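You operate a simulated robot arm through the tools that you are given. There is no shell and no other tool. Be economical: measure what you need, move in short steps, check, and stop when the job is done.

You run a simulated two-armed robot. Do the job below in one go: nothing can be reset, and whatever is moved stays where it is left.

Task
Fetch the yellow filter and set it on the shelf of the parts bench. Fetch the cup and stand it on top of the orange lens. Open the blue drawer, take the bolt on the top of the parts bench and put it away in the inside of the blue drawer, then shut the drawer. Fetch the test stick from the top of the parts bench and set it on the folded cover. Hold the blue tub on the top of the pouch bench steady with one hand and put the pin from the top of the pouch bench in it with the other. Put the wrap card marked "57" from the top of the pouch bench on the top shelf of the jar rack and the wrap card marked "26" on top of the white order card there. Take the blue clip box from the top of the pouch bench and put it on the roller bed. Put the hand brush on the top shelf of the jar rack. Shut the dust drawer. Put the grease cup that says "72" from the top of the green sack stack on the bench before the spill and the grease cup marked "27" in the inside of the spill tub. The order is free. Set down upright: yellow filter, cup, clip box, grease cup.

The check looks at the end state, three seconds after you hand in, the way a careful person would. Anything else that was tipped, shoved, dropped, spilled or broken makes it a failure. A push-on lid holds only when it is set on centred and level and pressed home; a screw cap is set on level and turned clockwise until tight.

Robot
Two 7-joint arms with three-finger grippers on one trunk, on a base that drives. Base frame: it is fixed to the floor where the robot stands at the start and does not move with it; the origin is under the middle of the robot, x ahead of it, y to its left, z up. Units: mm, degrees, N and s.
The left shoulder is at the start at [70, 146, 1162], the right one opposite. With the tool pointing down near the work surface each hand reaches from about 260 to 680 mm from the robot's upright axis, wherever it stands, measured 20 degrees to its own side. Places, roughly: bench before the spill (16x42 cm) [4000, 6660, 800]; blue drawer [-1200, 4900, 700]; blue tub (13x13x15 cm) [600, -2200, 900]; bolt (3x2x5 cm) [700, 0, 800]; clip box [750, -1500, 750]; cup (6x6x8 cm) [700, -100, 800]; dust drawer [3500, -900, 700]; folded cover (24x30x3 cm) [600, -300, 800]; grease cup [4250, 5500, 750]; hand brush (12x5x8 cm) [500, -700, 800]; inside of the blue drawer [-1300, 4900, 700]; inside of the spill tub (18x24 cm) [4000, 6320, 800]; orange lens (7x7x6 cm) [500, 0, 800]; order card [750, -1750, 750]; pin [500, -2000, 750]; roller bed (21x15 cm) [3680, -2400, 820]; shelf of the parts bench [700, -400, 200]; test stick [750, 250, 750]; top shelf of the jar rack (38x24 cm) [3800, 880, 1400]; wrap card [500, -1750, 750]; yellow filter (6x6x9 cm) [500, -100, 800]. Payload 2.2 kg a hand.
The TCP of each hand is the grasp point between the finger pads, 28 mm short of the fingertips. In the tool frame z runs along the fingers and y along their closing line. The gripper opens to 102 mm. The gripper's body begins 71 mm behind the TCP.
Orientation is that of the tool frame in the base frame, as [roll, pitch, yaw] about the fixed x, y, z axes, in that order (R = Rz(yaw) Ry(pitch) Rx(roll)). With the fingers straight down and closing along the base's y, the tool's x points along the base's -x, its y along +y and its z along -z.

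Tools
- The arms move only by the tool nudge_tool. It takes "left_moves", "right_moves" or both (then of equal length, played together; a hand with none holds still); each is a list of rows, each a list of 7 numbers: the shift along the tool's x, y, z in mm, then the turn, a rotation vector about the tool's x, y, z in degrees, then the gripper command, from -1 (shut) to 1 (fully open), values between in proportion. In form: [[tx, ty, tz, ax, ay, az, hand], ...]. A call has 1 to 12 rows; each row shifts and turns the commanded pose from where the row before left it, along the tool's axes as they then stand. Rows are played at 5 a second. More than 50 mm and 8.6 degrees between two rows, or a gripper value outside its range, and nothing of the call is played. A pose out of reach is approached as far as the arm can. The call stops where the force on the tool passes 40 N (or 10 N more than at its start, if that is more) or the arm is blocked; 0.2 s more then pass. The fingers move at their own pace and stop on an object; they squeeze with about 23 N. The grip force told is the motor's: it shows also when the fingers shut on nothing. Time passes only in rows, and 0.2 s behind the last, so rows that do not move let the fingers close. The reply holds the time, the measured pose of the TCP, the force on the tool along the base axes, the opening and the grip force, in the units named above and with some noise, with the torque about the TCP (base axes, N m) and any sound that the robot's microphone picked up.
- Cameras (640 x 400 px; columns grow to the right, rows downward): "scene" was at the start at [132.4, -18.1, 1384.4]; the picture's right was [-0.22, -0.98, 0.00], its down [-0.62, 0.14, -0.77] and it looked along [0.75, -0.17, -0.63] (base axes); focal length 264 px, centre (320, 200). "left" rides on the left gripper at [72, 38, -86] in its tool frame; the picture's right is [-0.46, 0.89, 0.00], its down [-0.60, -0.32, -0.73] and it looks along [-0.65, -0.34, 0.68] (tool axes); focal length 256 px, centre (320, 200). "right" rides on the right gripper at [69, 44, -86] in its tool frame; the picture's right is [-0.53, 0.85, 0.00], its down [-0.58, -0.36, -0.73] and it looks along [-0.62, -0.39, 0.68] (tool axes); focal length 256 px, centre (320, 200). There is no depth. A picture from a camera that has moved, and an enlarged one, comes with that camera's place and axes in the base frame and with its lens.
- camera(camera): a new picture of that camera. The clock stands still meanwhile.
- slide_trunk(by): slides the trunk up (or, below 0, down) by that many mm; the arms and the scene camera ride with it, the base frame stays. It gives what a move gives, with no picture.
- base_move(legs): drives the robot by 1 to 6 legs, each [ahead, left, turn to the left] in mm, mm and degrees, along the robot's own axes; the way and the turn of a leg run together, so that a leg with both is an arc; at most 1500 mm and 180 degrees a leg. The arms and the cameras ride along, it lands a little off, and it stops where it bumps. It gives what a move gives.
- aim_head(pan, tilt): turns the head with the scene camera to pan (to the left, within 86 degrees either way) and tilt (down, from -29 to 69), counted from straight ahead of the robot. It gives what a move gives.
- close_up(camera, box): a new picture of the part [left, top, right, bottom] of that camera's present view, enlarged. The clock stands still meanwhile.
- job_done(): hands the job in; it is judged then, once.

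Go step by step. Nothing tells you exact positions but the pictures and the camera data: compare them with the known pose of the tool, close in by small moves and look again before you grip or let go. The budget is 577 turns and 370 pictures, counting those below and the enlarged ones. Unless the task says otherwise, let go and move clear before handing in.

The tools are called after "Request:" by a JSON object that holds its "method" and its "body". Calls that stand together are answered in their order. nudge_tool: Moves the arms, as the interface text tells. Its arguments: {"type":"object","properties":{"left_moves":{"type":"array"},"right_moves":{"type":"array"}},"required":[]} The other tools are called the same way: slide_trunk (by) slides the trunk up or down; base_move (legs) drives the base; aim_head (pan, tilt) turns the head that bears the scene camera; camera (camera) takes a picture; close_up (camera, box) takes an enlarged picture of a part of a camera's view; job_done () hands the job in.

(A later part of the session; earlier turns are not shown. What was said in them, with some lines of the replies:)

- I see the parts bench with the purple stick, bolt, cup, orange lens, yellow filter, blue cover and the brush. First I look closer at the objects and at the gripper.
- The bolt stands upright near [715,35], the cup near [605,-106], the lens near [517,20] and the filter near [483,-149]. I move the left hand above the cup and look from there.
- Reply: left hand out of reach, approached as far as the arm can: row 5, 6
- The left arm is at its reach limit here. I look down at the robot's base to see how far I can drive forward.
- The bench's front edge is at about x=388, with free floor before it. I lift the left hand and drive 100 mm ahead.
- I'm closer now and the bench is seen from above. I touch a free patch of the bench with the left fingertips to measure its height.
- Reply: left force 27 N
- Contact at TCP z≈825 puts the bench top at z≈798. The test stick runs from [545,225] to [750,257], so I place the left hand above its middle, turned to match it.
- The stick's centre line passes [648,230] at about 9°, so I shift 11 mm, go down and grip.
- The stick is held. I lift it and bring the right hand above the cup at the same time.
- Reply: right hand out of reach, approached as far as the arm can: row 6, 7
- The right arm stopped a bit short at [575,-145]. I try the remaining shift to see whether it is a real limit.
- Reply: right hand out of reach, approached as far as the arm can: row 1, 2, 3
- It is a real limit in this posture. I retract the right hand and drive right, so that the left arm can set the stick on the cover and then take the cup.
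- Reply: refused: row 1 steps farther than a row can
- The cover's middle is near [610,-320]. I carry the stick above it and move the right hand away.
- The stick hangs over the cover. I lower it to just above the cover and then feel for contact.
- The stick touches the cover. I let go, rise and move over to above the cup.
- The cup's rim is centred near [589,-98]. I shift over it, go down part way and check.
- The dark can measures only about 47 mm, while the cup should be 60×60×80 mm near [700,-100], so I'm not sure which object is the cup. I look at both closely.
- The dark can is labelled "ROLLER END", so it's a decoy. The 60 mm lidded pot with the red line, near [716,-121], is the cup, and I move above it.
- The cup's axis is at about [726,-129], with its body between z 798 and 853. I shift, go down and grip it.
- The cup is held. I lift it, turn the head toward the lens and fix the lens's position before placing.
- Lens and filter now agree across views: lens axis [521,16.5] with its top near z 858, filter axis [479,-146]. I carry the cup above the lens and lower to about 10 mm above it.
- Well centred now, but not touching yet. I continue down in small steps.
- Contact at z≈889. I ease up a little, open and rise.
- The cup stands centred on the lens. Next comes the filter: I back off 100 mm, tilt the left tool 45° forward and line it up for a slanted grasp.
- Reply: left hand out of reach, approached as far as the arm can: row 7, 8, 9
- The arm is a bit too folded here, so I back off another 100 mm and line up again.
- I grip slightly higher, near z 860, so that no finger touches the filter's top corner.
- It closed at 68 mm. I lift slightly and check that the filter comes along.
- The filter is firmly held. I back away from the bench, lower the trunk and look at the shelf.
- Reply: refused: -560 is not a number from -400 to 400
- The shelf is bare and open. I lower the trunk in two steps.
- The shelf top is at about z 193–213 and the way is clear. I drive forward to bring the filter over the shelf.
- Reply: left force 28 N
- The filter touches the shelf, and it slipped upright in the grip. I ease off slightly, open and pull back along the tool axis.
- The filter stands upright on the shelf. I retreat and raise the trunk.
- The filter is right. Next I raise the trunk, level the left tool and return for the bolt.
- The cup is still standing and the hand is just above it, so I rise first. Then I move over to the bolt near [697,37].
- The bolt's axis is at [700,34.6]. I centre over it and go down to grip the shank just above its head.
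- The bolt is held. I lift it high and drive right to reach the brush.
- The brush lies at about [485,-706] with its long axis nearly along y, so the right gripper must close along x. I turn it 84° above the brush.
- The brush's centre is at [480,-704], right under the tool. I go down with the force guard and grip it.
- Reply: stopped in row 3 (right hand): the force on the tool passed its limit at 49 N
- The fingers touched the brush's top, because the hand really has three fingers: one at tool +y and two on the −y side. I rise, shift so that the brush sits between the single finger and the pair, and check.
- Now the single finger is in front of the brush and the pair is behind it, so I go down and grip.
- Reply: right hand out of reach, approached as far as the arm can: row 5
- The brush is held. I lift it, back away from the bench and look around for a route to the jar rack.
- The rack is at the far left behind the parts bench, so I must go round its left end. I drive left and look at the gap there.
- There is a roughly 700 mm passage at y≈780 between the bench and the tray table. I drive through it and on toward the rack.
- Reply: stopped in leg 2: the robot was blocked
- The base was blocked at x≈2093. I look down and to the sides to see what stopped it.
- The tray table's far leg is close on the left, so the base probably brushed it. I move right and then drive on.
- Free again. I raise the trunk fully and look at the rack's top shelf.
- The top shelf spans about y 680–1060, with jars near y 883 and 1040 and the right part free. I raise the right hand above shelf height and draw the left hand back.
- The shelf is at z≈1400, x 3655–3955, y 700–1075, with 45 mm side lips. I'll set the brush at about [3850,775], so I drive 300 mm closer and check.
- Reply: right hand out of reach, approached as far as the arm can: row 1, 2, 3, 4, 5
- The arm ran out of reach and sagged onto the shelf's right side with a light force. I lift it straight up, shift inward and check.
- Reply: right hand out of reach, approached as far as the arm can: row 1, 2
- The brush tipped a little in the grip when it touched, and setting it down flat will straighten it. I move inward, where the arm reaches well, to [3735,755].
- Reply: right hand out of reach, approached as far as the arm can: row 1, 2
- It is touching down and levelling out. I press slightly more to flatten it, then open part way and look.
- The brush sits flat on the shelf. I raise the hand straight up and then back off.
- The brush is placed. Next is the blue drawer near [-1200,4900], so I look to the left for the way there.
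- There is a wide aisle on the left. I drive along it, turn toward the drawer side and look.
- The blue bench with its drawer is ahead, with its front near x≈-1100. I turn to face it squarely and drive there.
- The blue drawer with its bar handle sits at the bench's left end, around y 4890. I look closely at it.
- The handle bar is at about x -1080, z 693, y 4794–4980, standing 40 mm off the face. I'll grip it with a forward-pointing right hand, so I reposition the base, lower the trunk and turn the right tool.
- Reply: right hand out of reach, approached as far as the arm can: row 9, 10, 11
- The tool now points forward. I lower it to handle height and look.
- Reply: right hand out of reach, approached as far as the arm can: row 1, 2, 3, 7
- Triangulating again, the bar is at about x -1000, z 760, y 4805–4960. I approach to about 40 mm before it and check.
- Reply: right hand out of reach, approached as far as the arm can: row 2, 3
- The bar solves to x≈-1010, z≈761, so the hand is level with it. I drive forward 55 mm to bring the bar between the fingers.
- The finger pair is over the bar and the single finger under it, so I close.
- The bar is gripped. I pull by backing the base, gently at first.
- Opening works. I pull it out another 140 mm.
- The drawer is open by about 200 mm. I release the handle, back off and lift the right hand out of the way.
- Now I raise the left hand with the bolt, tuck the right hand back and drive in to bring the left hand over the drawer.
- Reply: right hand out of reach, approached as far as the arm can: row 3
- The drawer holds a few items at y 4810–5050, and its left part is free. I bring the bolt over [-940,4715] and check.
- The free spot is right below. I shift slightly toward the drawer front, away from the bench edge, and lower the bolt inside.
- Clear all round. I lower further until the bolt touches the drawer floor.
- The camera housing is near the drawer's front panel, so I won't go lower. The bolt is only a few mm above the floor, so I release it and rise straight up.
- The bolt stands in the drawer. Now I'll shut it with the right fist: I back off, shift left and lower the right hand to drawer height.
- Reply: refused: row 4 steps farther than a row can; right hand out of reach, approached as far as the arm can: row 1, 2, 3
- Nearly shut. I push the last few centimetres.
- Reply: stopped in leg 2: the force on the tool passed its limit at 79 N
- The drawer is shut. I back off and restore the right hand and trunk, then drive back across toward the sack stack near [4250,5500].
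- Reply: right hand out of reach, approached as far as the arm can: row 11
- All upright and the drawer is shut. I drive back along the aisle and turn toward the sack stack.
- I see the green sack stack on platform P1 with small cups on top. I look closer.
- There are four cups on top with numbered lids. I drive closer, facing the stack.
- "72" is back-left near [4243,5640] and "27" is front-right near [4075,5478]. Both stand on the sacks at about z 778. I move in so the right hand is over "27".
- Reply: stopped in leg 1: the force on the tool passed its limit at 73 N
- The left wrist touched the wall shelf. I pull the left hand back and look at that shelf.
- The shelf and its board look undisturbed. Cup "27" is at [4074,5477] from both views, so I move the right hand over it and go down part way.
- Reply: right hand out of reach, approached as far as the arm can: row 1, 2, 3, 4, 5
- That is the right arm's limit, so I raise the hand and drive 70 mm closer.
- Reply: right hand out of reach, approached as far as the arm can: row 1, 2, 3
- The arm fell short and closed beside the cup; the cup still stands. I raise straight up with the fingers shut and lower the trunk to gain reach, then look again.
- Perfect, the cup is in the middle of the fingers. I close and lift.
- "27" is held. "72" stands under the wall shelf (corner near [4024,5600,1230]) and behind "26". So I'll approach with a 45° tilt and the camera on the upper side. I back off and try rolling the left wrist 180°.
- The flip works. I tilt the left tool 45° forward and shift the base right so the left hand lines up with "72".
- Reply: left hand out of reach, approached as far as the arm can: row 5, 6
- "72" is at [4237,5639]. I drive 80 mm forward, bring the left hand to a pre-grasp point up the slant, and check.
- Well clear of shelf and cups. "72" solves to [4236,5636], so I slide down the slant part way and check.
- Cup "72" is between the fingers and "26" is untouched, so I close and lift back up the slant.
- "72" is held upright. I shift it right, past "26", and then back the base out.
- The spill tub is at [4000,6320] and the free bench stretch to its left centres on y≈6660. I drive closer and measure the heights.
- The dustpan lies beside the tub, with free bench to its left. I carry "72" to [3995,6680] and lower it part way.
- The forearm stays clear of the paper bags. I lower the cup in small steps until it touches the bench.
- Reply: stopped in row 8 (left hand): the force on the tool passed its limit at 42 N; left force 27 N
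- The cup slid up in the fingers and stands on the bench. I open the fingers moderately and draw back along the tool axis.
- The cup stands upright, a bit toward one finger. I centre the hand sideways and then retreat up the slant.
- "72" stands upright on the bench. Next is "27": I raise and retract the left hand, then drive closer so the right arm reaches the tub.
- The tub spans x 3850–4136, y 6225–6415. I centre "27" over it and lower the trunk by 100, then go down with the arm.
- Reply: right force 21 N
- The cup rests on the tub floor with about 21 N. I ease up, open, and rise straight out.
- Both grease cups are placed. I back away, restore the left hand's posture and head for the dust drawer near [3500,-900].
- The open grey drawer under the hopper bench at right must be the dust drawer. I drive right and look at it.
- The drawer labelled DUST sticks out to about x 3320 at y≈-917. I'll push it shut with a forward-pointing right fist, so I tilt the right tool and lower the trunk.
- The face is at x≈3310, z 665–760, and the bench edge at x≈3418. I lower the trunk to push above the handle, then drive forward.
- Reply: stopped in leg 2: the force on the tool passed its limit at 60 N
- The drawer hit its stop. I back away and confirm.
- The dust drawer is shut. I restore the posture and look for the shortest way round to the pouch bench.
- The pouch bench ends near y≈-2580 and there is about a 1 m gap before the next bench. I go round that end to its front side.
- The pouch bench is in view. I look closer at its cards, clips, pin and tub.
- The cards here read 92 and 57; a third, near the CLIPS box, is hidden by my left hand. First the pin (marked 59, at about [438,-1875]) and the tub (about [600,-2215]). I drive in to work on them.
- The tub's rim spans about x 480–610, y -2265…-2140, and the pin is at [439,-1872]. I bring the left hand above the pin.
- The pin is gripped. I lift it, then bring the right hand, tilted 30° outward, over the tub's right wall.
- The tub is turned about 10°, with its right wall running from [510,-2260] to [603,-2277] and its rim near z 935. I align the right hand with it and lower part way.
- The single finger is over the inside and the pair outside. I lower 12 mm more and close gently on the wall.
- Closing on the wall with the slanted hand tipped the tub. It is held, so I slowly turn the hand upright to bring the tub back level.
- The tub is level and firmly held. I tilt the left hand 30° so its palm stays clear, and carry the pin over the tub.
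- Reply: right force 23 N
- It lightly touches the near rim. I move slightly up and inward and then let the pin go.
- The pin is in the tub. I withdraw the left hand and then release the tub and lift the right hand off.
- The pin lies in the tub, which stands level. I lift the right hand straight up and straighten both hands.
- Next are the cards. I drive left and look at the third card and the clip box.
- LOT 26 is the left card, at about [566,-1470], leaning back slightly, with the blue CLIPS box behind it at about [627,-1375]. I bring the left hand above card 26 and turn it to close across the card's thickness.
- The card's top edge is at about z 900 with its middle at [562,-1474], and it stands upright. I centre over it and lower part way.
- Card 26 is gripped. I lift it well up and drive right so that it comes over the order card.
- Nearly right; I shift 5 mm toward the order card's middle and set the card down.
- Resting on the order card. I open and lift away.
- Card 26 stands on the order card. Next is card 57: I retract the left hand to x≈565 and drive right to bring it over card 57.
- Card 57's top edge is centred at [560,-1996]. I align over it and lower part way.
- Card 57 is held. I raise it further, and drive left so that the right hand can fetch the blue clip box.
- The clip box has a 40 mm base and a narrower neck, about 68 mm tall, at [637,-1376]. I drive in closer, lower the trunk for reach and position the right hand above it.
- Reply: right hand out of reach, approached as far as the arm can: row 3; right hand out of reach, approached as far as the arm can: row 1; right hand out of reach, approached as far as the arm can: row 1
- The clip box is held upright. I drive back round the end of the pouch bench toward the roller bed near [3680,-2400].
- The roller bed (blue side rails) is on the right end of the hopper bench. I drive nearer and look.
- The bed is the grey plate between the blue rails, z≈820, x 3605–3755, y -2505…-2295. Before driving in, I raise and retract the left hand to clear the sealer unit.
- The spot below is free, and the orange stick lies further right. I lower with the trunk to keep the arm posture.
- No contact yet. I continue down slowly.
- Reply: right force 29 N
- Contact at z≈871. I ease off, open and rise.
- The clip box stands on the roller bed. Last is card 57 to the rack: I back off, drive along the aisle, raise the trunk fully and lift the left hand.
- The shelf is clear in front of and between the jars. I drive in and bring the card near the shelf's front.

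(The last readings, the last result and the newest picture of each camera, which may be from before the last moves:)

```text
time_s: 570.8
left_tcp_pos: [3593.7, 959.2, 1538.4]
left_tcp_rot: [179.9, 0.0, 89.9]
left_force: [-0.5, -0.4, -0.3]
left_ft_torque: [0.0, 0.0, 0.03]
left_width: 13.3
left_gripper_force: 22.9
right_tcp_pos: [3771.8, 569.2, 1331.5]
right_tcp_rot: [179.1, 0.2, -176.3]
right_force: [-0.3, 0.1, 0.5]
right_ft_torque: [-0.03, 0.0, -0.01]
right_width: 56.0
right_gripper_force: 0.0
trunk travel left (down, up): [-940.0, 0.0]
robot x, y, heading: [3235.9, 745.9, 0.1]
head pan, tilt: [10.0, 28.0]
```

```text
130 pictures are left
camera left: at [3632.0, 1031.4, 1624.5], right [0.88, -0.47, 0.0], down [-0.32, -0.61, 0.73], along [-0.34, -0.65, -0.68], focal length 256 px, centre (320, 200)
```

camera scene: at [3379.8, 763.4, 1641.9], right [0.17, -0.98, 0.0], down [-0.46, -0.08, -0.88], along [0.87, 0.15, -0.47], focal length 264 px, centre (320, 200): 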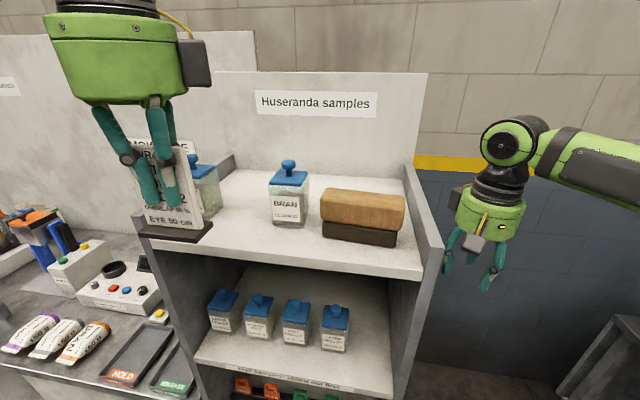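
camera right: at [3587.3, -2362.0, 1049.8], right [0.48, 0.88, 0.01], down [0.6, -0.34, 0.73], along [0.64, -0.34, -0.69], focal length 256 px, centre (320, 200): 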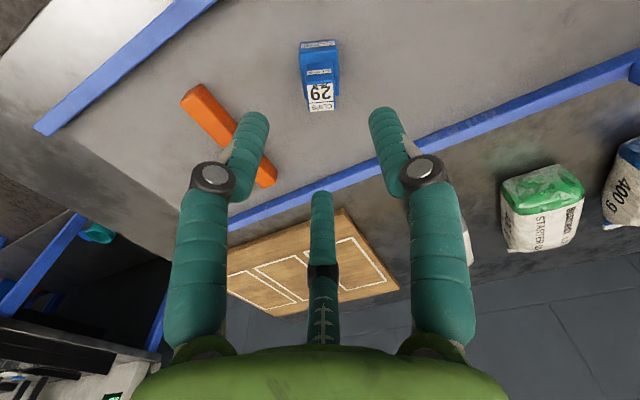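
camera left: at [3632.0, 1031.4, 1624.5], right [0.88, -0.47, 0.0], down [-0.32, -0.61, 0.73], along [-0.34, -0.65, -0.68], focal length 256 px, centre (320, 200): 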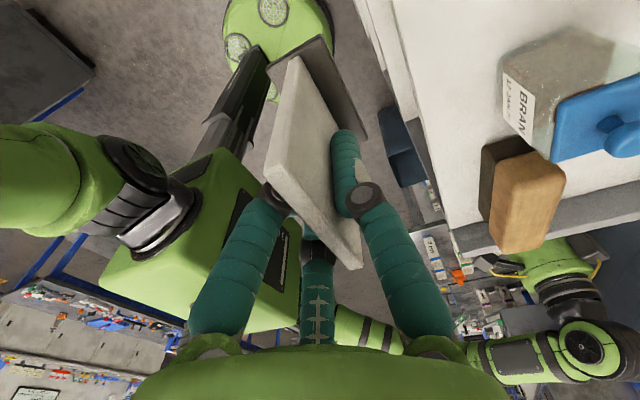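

The strip in front of the jars is free. I move the card over [3710,966], in front of the gap between the jars.

Request:
{"method": "nudge_tool", "body": {"left_moves": [[2, 38, 0, 0, 0, 0, -1], [2, 38, 0, 0, 0, 0, -1], [2, 37, 0, 0, 0, 0, -1]]}}

Request:
{"method": "camera", "body": {"camera": "scene"}}

Request:
{"method": "camera", "body": {"camera": "left"}}

```text
time_s: 571.6
left_tcp_pos: [3707.6, 963.8, 1538.7]
left_tcp_rot: [-180.0, -0.2, 90.0]
left_force: [0.5, -0.1, -0.4]
left_ft_torque: [0.02, 0.0, 0.01]
left_width: 13.2
left_gripper_force: 23.9
right_tcp_pos: [3774.1, 568.0, 1331.2]
right_tcp_rot: [179.0, 0.1, -176.3]
right_force: [-0.3, -0.7, -0.8]
right_ft_torque: [0.01, 0.01, -0.01]
right_width: 56.2
right_gripper_force: 0.0
trunk travel left (down, up): [-940.0, 0.0]
robot x, y, heading: [3243.0, 747.4, 0.1]
head pan, tilt: [10.0, 28.0]
```

```text
129 pictures are left
camera scene: at [3380.9, 762.4, 1641.8], right [0.17, -0.98, 0.0], down [-0.46, -0.08, -0.88], along [0.87, 0.15, -0.47], focal length 264 px, centre (320, 200)
```

scene: 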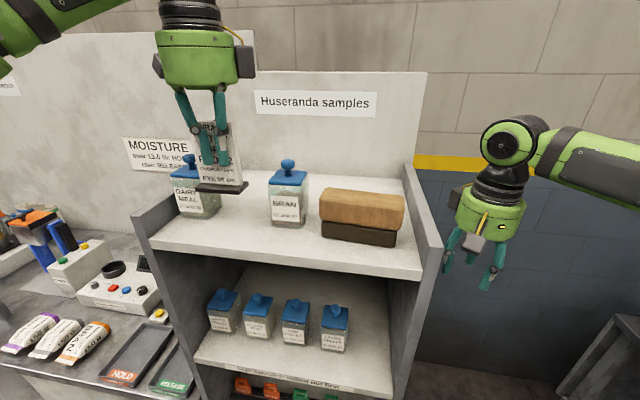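

```text
128 pictures are left
camera left: at [3746.7, 1035.5, 1624.4], right [0.88, -0.47, 0.0], down [-0.32, -0.61, 0.73], along [-0.34, -0.64, -0.68], focal length 256 px, centre (320, 200)
```

left: 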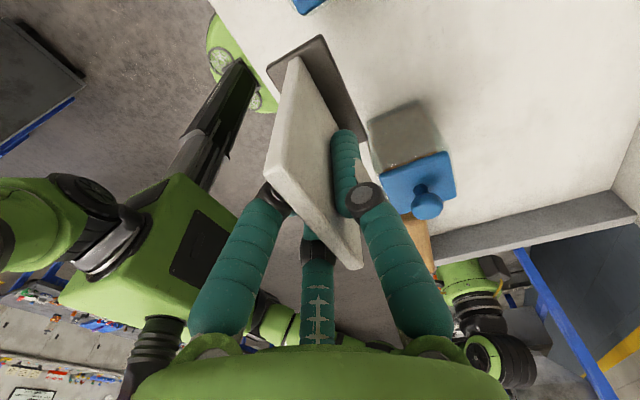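

Request:
{"method": "nudge_tool", "body": {"left_moves": [[0, -8, 20, 0, 0, 0, -1], [0, 0, 25, 0, 0, 0, -1], [0, 0, 15, 0, 0, 0, -1]]}}

Request:
{"method": "camera", "body": {"camera": "left"}}

Request:
{"method": "close_up", "body": {"camera": "scene", "box": [130, 100, 440, 300]}}

```text
time_s: 572.4
left_tcp_pos: [3698.3, 966.3, 1479.2]
left_tcp_rot: [180.0, -0.1, 90.0]
left_force: [0.0, 0.7, -1.3]
left_ft_torque: [-0.06, -0.02, -0.03]
left_width: 13.2
left_gripper_force: 23.4
right_tcp_pos: [3771.4, 569.3, 1331.2]
right_tcp_rot: [179.1, 0.3, -176.4]
right_force: [0.1, 0.6, -0.3]
right_ft_torque: [-0.02, 0.01, -0.01]
right_width: 56.3
right_gripper_force: 0.1
trunk travel left (down, up): [-940.0, 0.0]
robot x, y, heading: [3236.7, 751.1, -0.3]
head pan, tilt: [10.0, 28.0]
```

```text
127 pictures are left
camera left: at [3737.5, 1037.0, 1563.9], right [0.89, -0.47, 0.0], down [-0.32, -0.61, 0.73], along [-0.34, -0.65, -0.68], focal length 256 px, centre (320, 200)
```

left: 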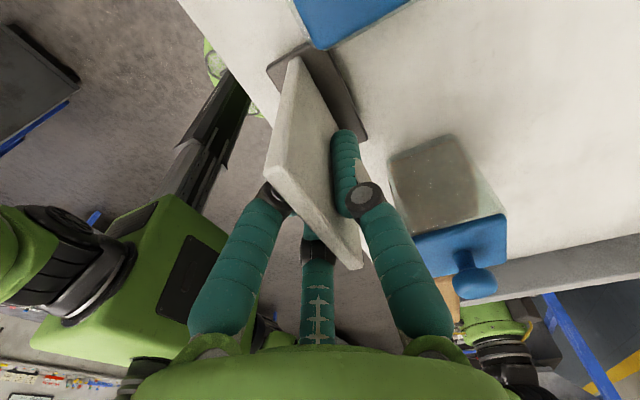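

```text
2.00 times, centred on (285, 200) of scene
camera zoom: at [3380.0, 763.2, 1641.9], right [0.17, -0.98, 0.0], down [-0.46, -0.08, -0.88], along [0.87, 0.15, -0.47], focal length 528 px, centre (390, 200)
```

zoom: 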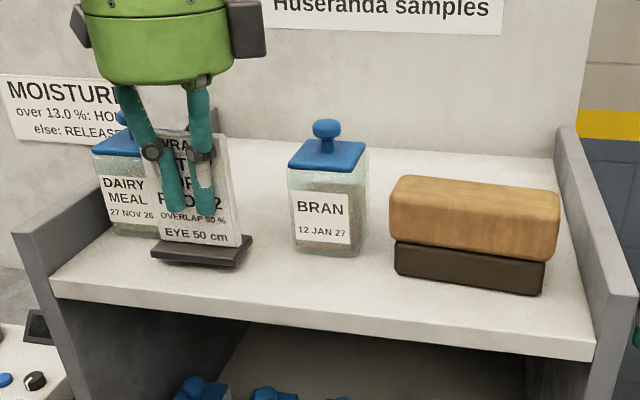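

Margins of about 15 mm to each jar, and the base is fully on the shelf. I lower the last bit slowly.

Request:
{"method": "nudge_tool", "body": {"left_moves": [[0, 3, 8, 0, 0, 0, -1], [0, 0, 5, 0, 0, 0, -1], [0, 0, 4, 0, 0, 0, -1], [0, 0, 3, 0, 0, 0, -1], [0, 0, 3, 0, 0, 0, -1]]}}

Request:
{"method": "close_up", "body": {"camera": "scene", "box": [130, 100, 440, 300]}}

```text
time_s: 573.6
left_tcp_pos: [3699.2, 964.7, 1457.1]
left_tcp_rot: [179.7, 0.0, 89.9]
left_force: [6.8, 0.0, 25.9]
left_ft_torque: [0.02, -0.25, -0.01]
left_width: 13.7
left_gripper_force: 23.1
right_tcp_pos: [3770.1, 567.3, 1332.4]
right_tcp_rot: [179.1, 0.3, -176.4]
right_force: [-0.3, 0.1, 0.8]
right_ft_torque: [0.02, 0.0, 0.01]
right_width: 56.1
right_gripper_force: 0.1
trunk travel left (down, up): [-940.0, 0.0]
robot x, y, heading: [3240.4, 750.3, -0.2]
head pan, tilt: [10.0, 28.0]
```

```text
2.00 times, centred on (285, 200) of scene
camera zoom: at [3378.0, 762.1, 1642.1], right [0.17, -0.98, 0.0], down [-0.46, -0.08, -0.88], along [0.87, 0.15, -0.47], focal length 528 px, centre (390, 200)
```

zoom: 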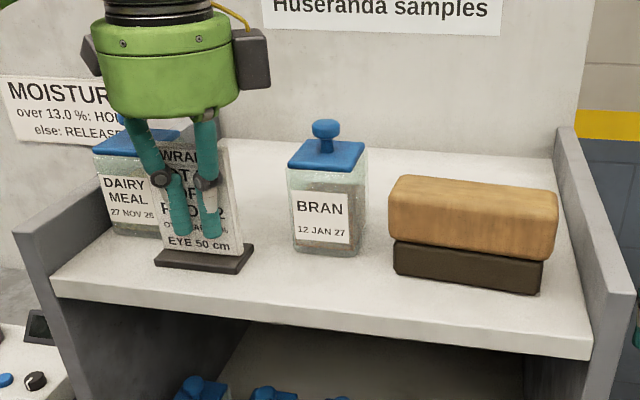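

The card's base is on the shelf. I ease off, open moderately and lift straight up.

Request:
{"method": "nudge_tool", "body": {"left_moves": [[0, 0, -2, 0, 0, 0, -1], [0, 0, 0, 0, 0, 0, -0.5], [0, 0, 0, 0, 0, 0, -0.1], [0, 0, 0, 0, 0, 0, 0], [0, 0, -15, 0, 0, 0, 0], [0, 0, -25, 0, 0, 0, 0], [0, 0, -40, 0, 0, 0, 0]]}}

Request:
{"method": "close_up", "body": {"camera": "scene", "box": [130, 100, 440, 300]}}

```text
time_s: 575.2
left_tcp_pos: [3696.2, 962.2, 1539.0]
left_tcp_rot: [179.9, -0.2, 90.0]
left_force: [-0.8, -0.1, 0.0]
left_ft_torque: [-0.01, 0.0, 0.01]
left_width: 51.1
left_gripper_force: 0.0
right_tcp_pos: [3770.3, 566.6, 1332.5]
right_tcp_rot: [179.2, 0.3, -176.3]
right_force: [-1.0, -0.4, -0.5]
right_ft_torque: [0.01, -0.02, -0.02]
right_width: 56.0
right_gripper_force: 0.1
trunk travel left (down, up): [-940.0, 0.0]
robot x, y, heading: [3239.4, 748.3, -0.1]
head pan, tilt: [10.0, 28.0]
```

```text
2.00 times, centred on (285, 200) of scene
camera zoom: at [3377.0, 760.9, 1642.1], right [0.17, -0.98, 0.0], down [-0.46, -0.08, -0.88], along [0.87, 0.15, -0.47], focal length 528 px, centre (390, 200)
```

zoom: 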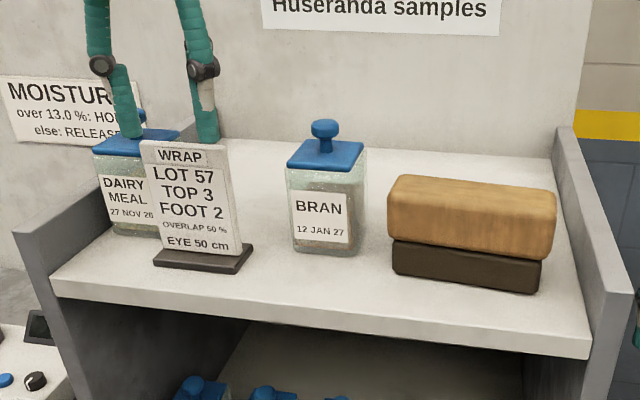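

Card 57 stands on the rack. I back away and turn round for a last look at the parts bench.

Request:
{"method": "nudge_tool", "body": {"left_moves": [[0, 0, -30, 0, 0, 0, 0]]}}

Request:
{"method": "base_move", "body": {"legs": [[-600, 0, 0], [-150, -400, 0], [0, 0, 160]]}}

Request:
{"method": "aim_head", "body": {"pan": 10, "tilt": 25}}

Request:
{"method": "camera", "body": {"camera": "scene"}}

```text
time_s: 575.6
left_tcp_pos: [3699.4, 965.0, 1569.0]
left_tcp_rot: [179.9, -0.2, 89.9]
left_force: [-0.2, -0.4, 0.0]
left_ft_torque: [0.02, -0.02, 0.0]
left_width: 50.9
left_gripper_force: 0.0
right_tcp_pos: [3769.6, 569.2, 1330.8]
right_tcp_rot: [179.0, 0.3, -176.4]
right_force: [-0.3, -0.1, 0.6]
right_ft_torque: [0.04, -0.02, 0.02]
right_width: 56.2
right_gripper_force: 0.1
trunk travel left (down, up): [-940.0, 0.0]
robot x, y, heading: [3241.0, 749.0, 0.0]
head pan, tilt: [10.0, 28.0]
```

```text
time_s: 587.8
left_tcp_pos: [1984.4, 289.5, 1568.7]
left_tcp_rot: [179.9, 0.0, -109.0]
left_force: [0.1, 0.3, -0.1]
left_ft_torque: [-0.01, 0.0, 0.0]
left_width: 51.0
left_gripper_force: 0.1
right_tcp_pos: [2046.1, 686.6, 1331.7]
right_tcp_rot: [179.1, 0.1, -15.4]
right_force: [0.3, 0.4, 1.5]
right_ft_torque: [0.0, -0.06, 0.0]
right_width: 56.1
right_gripper_force: 0.1
trunk travel left (down, up): [-940.0, 0.0]
robot x, y, heading: [2490.1, 345.8, 160.9]
head pan, tilt: [10.0, 28.0]
```

```text
time_s: 588.4
left_tcp_pos: [1984.8, 289.4, 1567.9]
left_tcp_rot: [179.9, -0.2, -109.0]
left_force: [0.1, -0.5, 0.4]
left_ft_torque: [0.04, 0.0, 0.02]
left_width: 50.9
left_gripper_force: 0.1
right_tcp_pos: [2046.2, 687.8, 1331.0]
right_tcp_rot: [179.0, 0.2, -15.5]
right_force: [0.9, 0.3, -0.3]
right_ft_torque: [0.0, 0.01, 0.01]
right_width: 56.3
right_gripper_force: 0.0
trunk travel left (down, up): [-940.0, 0.0]
robot x, y, heading: [2488.8, 345.2, 160.9]
head pan, tilt: [10.0, 25.0]
```

```text
123 pictures are left
camera scene: at [2351.1, 378.4, 1646.7], right [0.16, 0.99, 0.0], down [0.42, -0.07, -0.91], along [-0.9, 0.14, -0.42], focal length 264 px, centre (320, 200)
```

scene: 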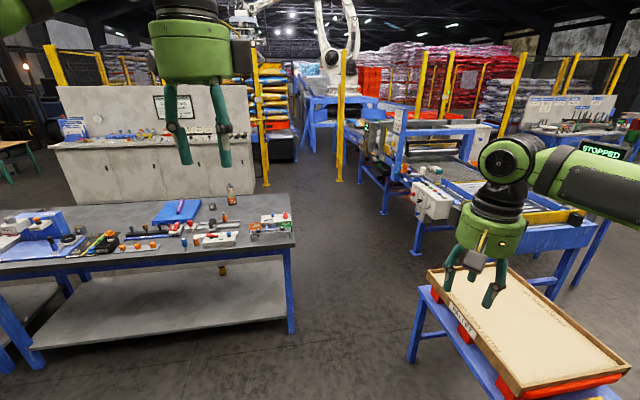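

The cup still stands on the lens, the stick lies on the cover and the filter is on its shelf. Everything is in place and both hands are clear, so I hand in.

Request:
{"method": "job_done", "body": {}}

```text
The job is handed in.
```

I've handed in the job with all the tasks done. Both hands are empty and clear.

These could count against it:
- **Blue tub:** it tipped a little when I first gripped its wall. I levelled it again before the pin went in, but it ended up a few centimetres from where it started.
- **Tray table:** the base bumped something next to the tray table once on the way to the rack, probably one of its legs. The tray looked undisturbed afterwards.
- **Wall shelf above the sacks:** the left wrist touched it once. The shelf and the board on it looked undisturbed.
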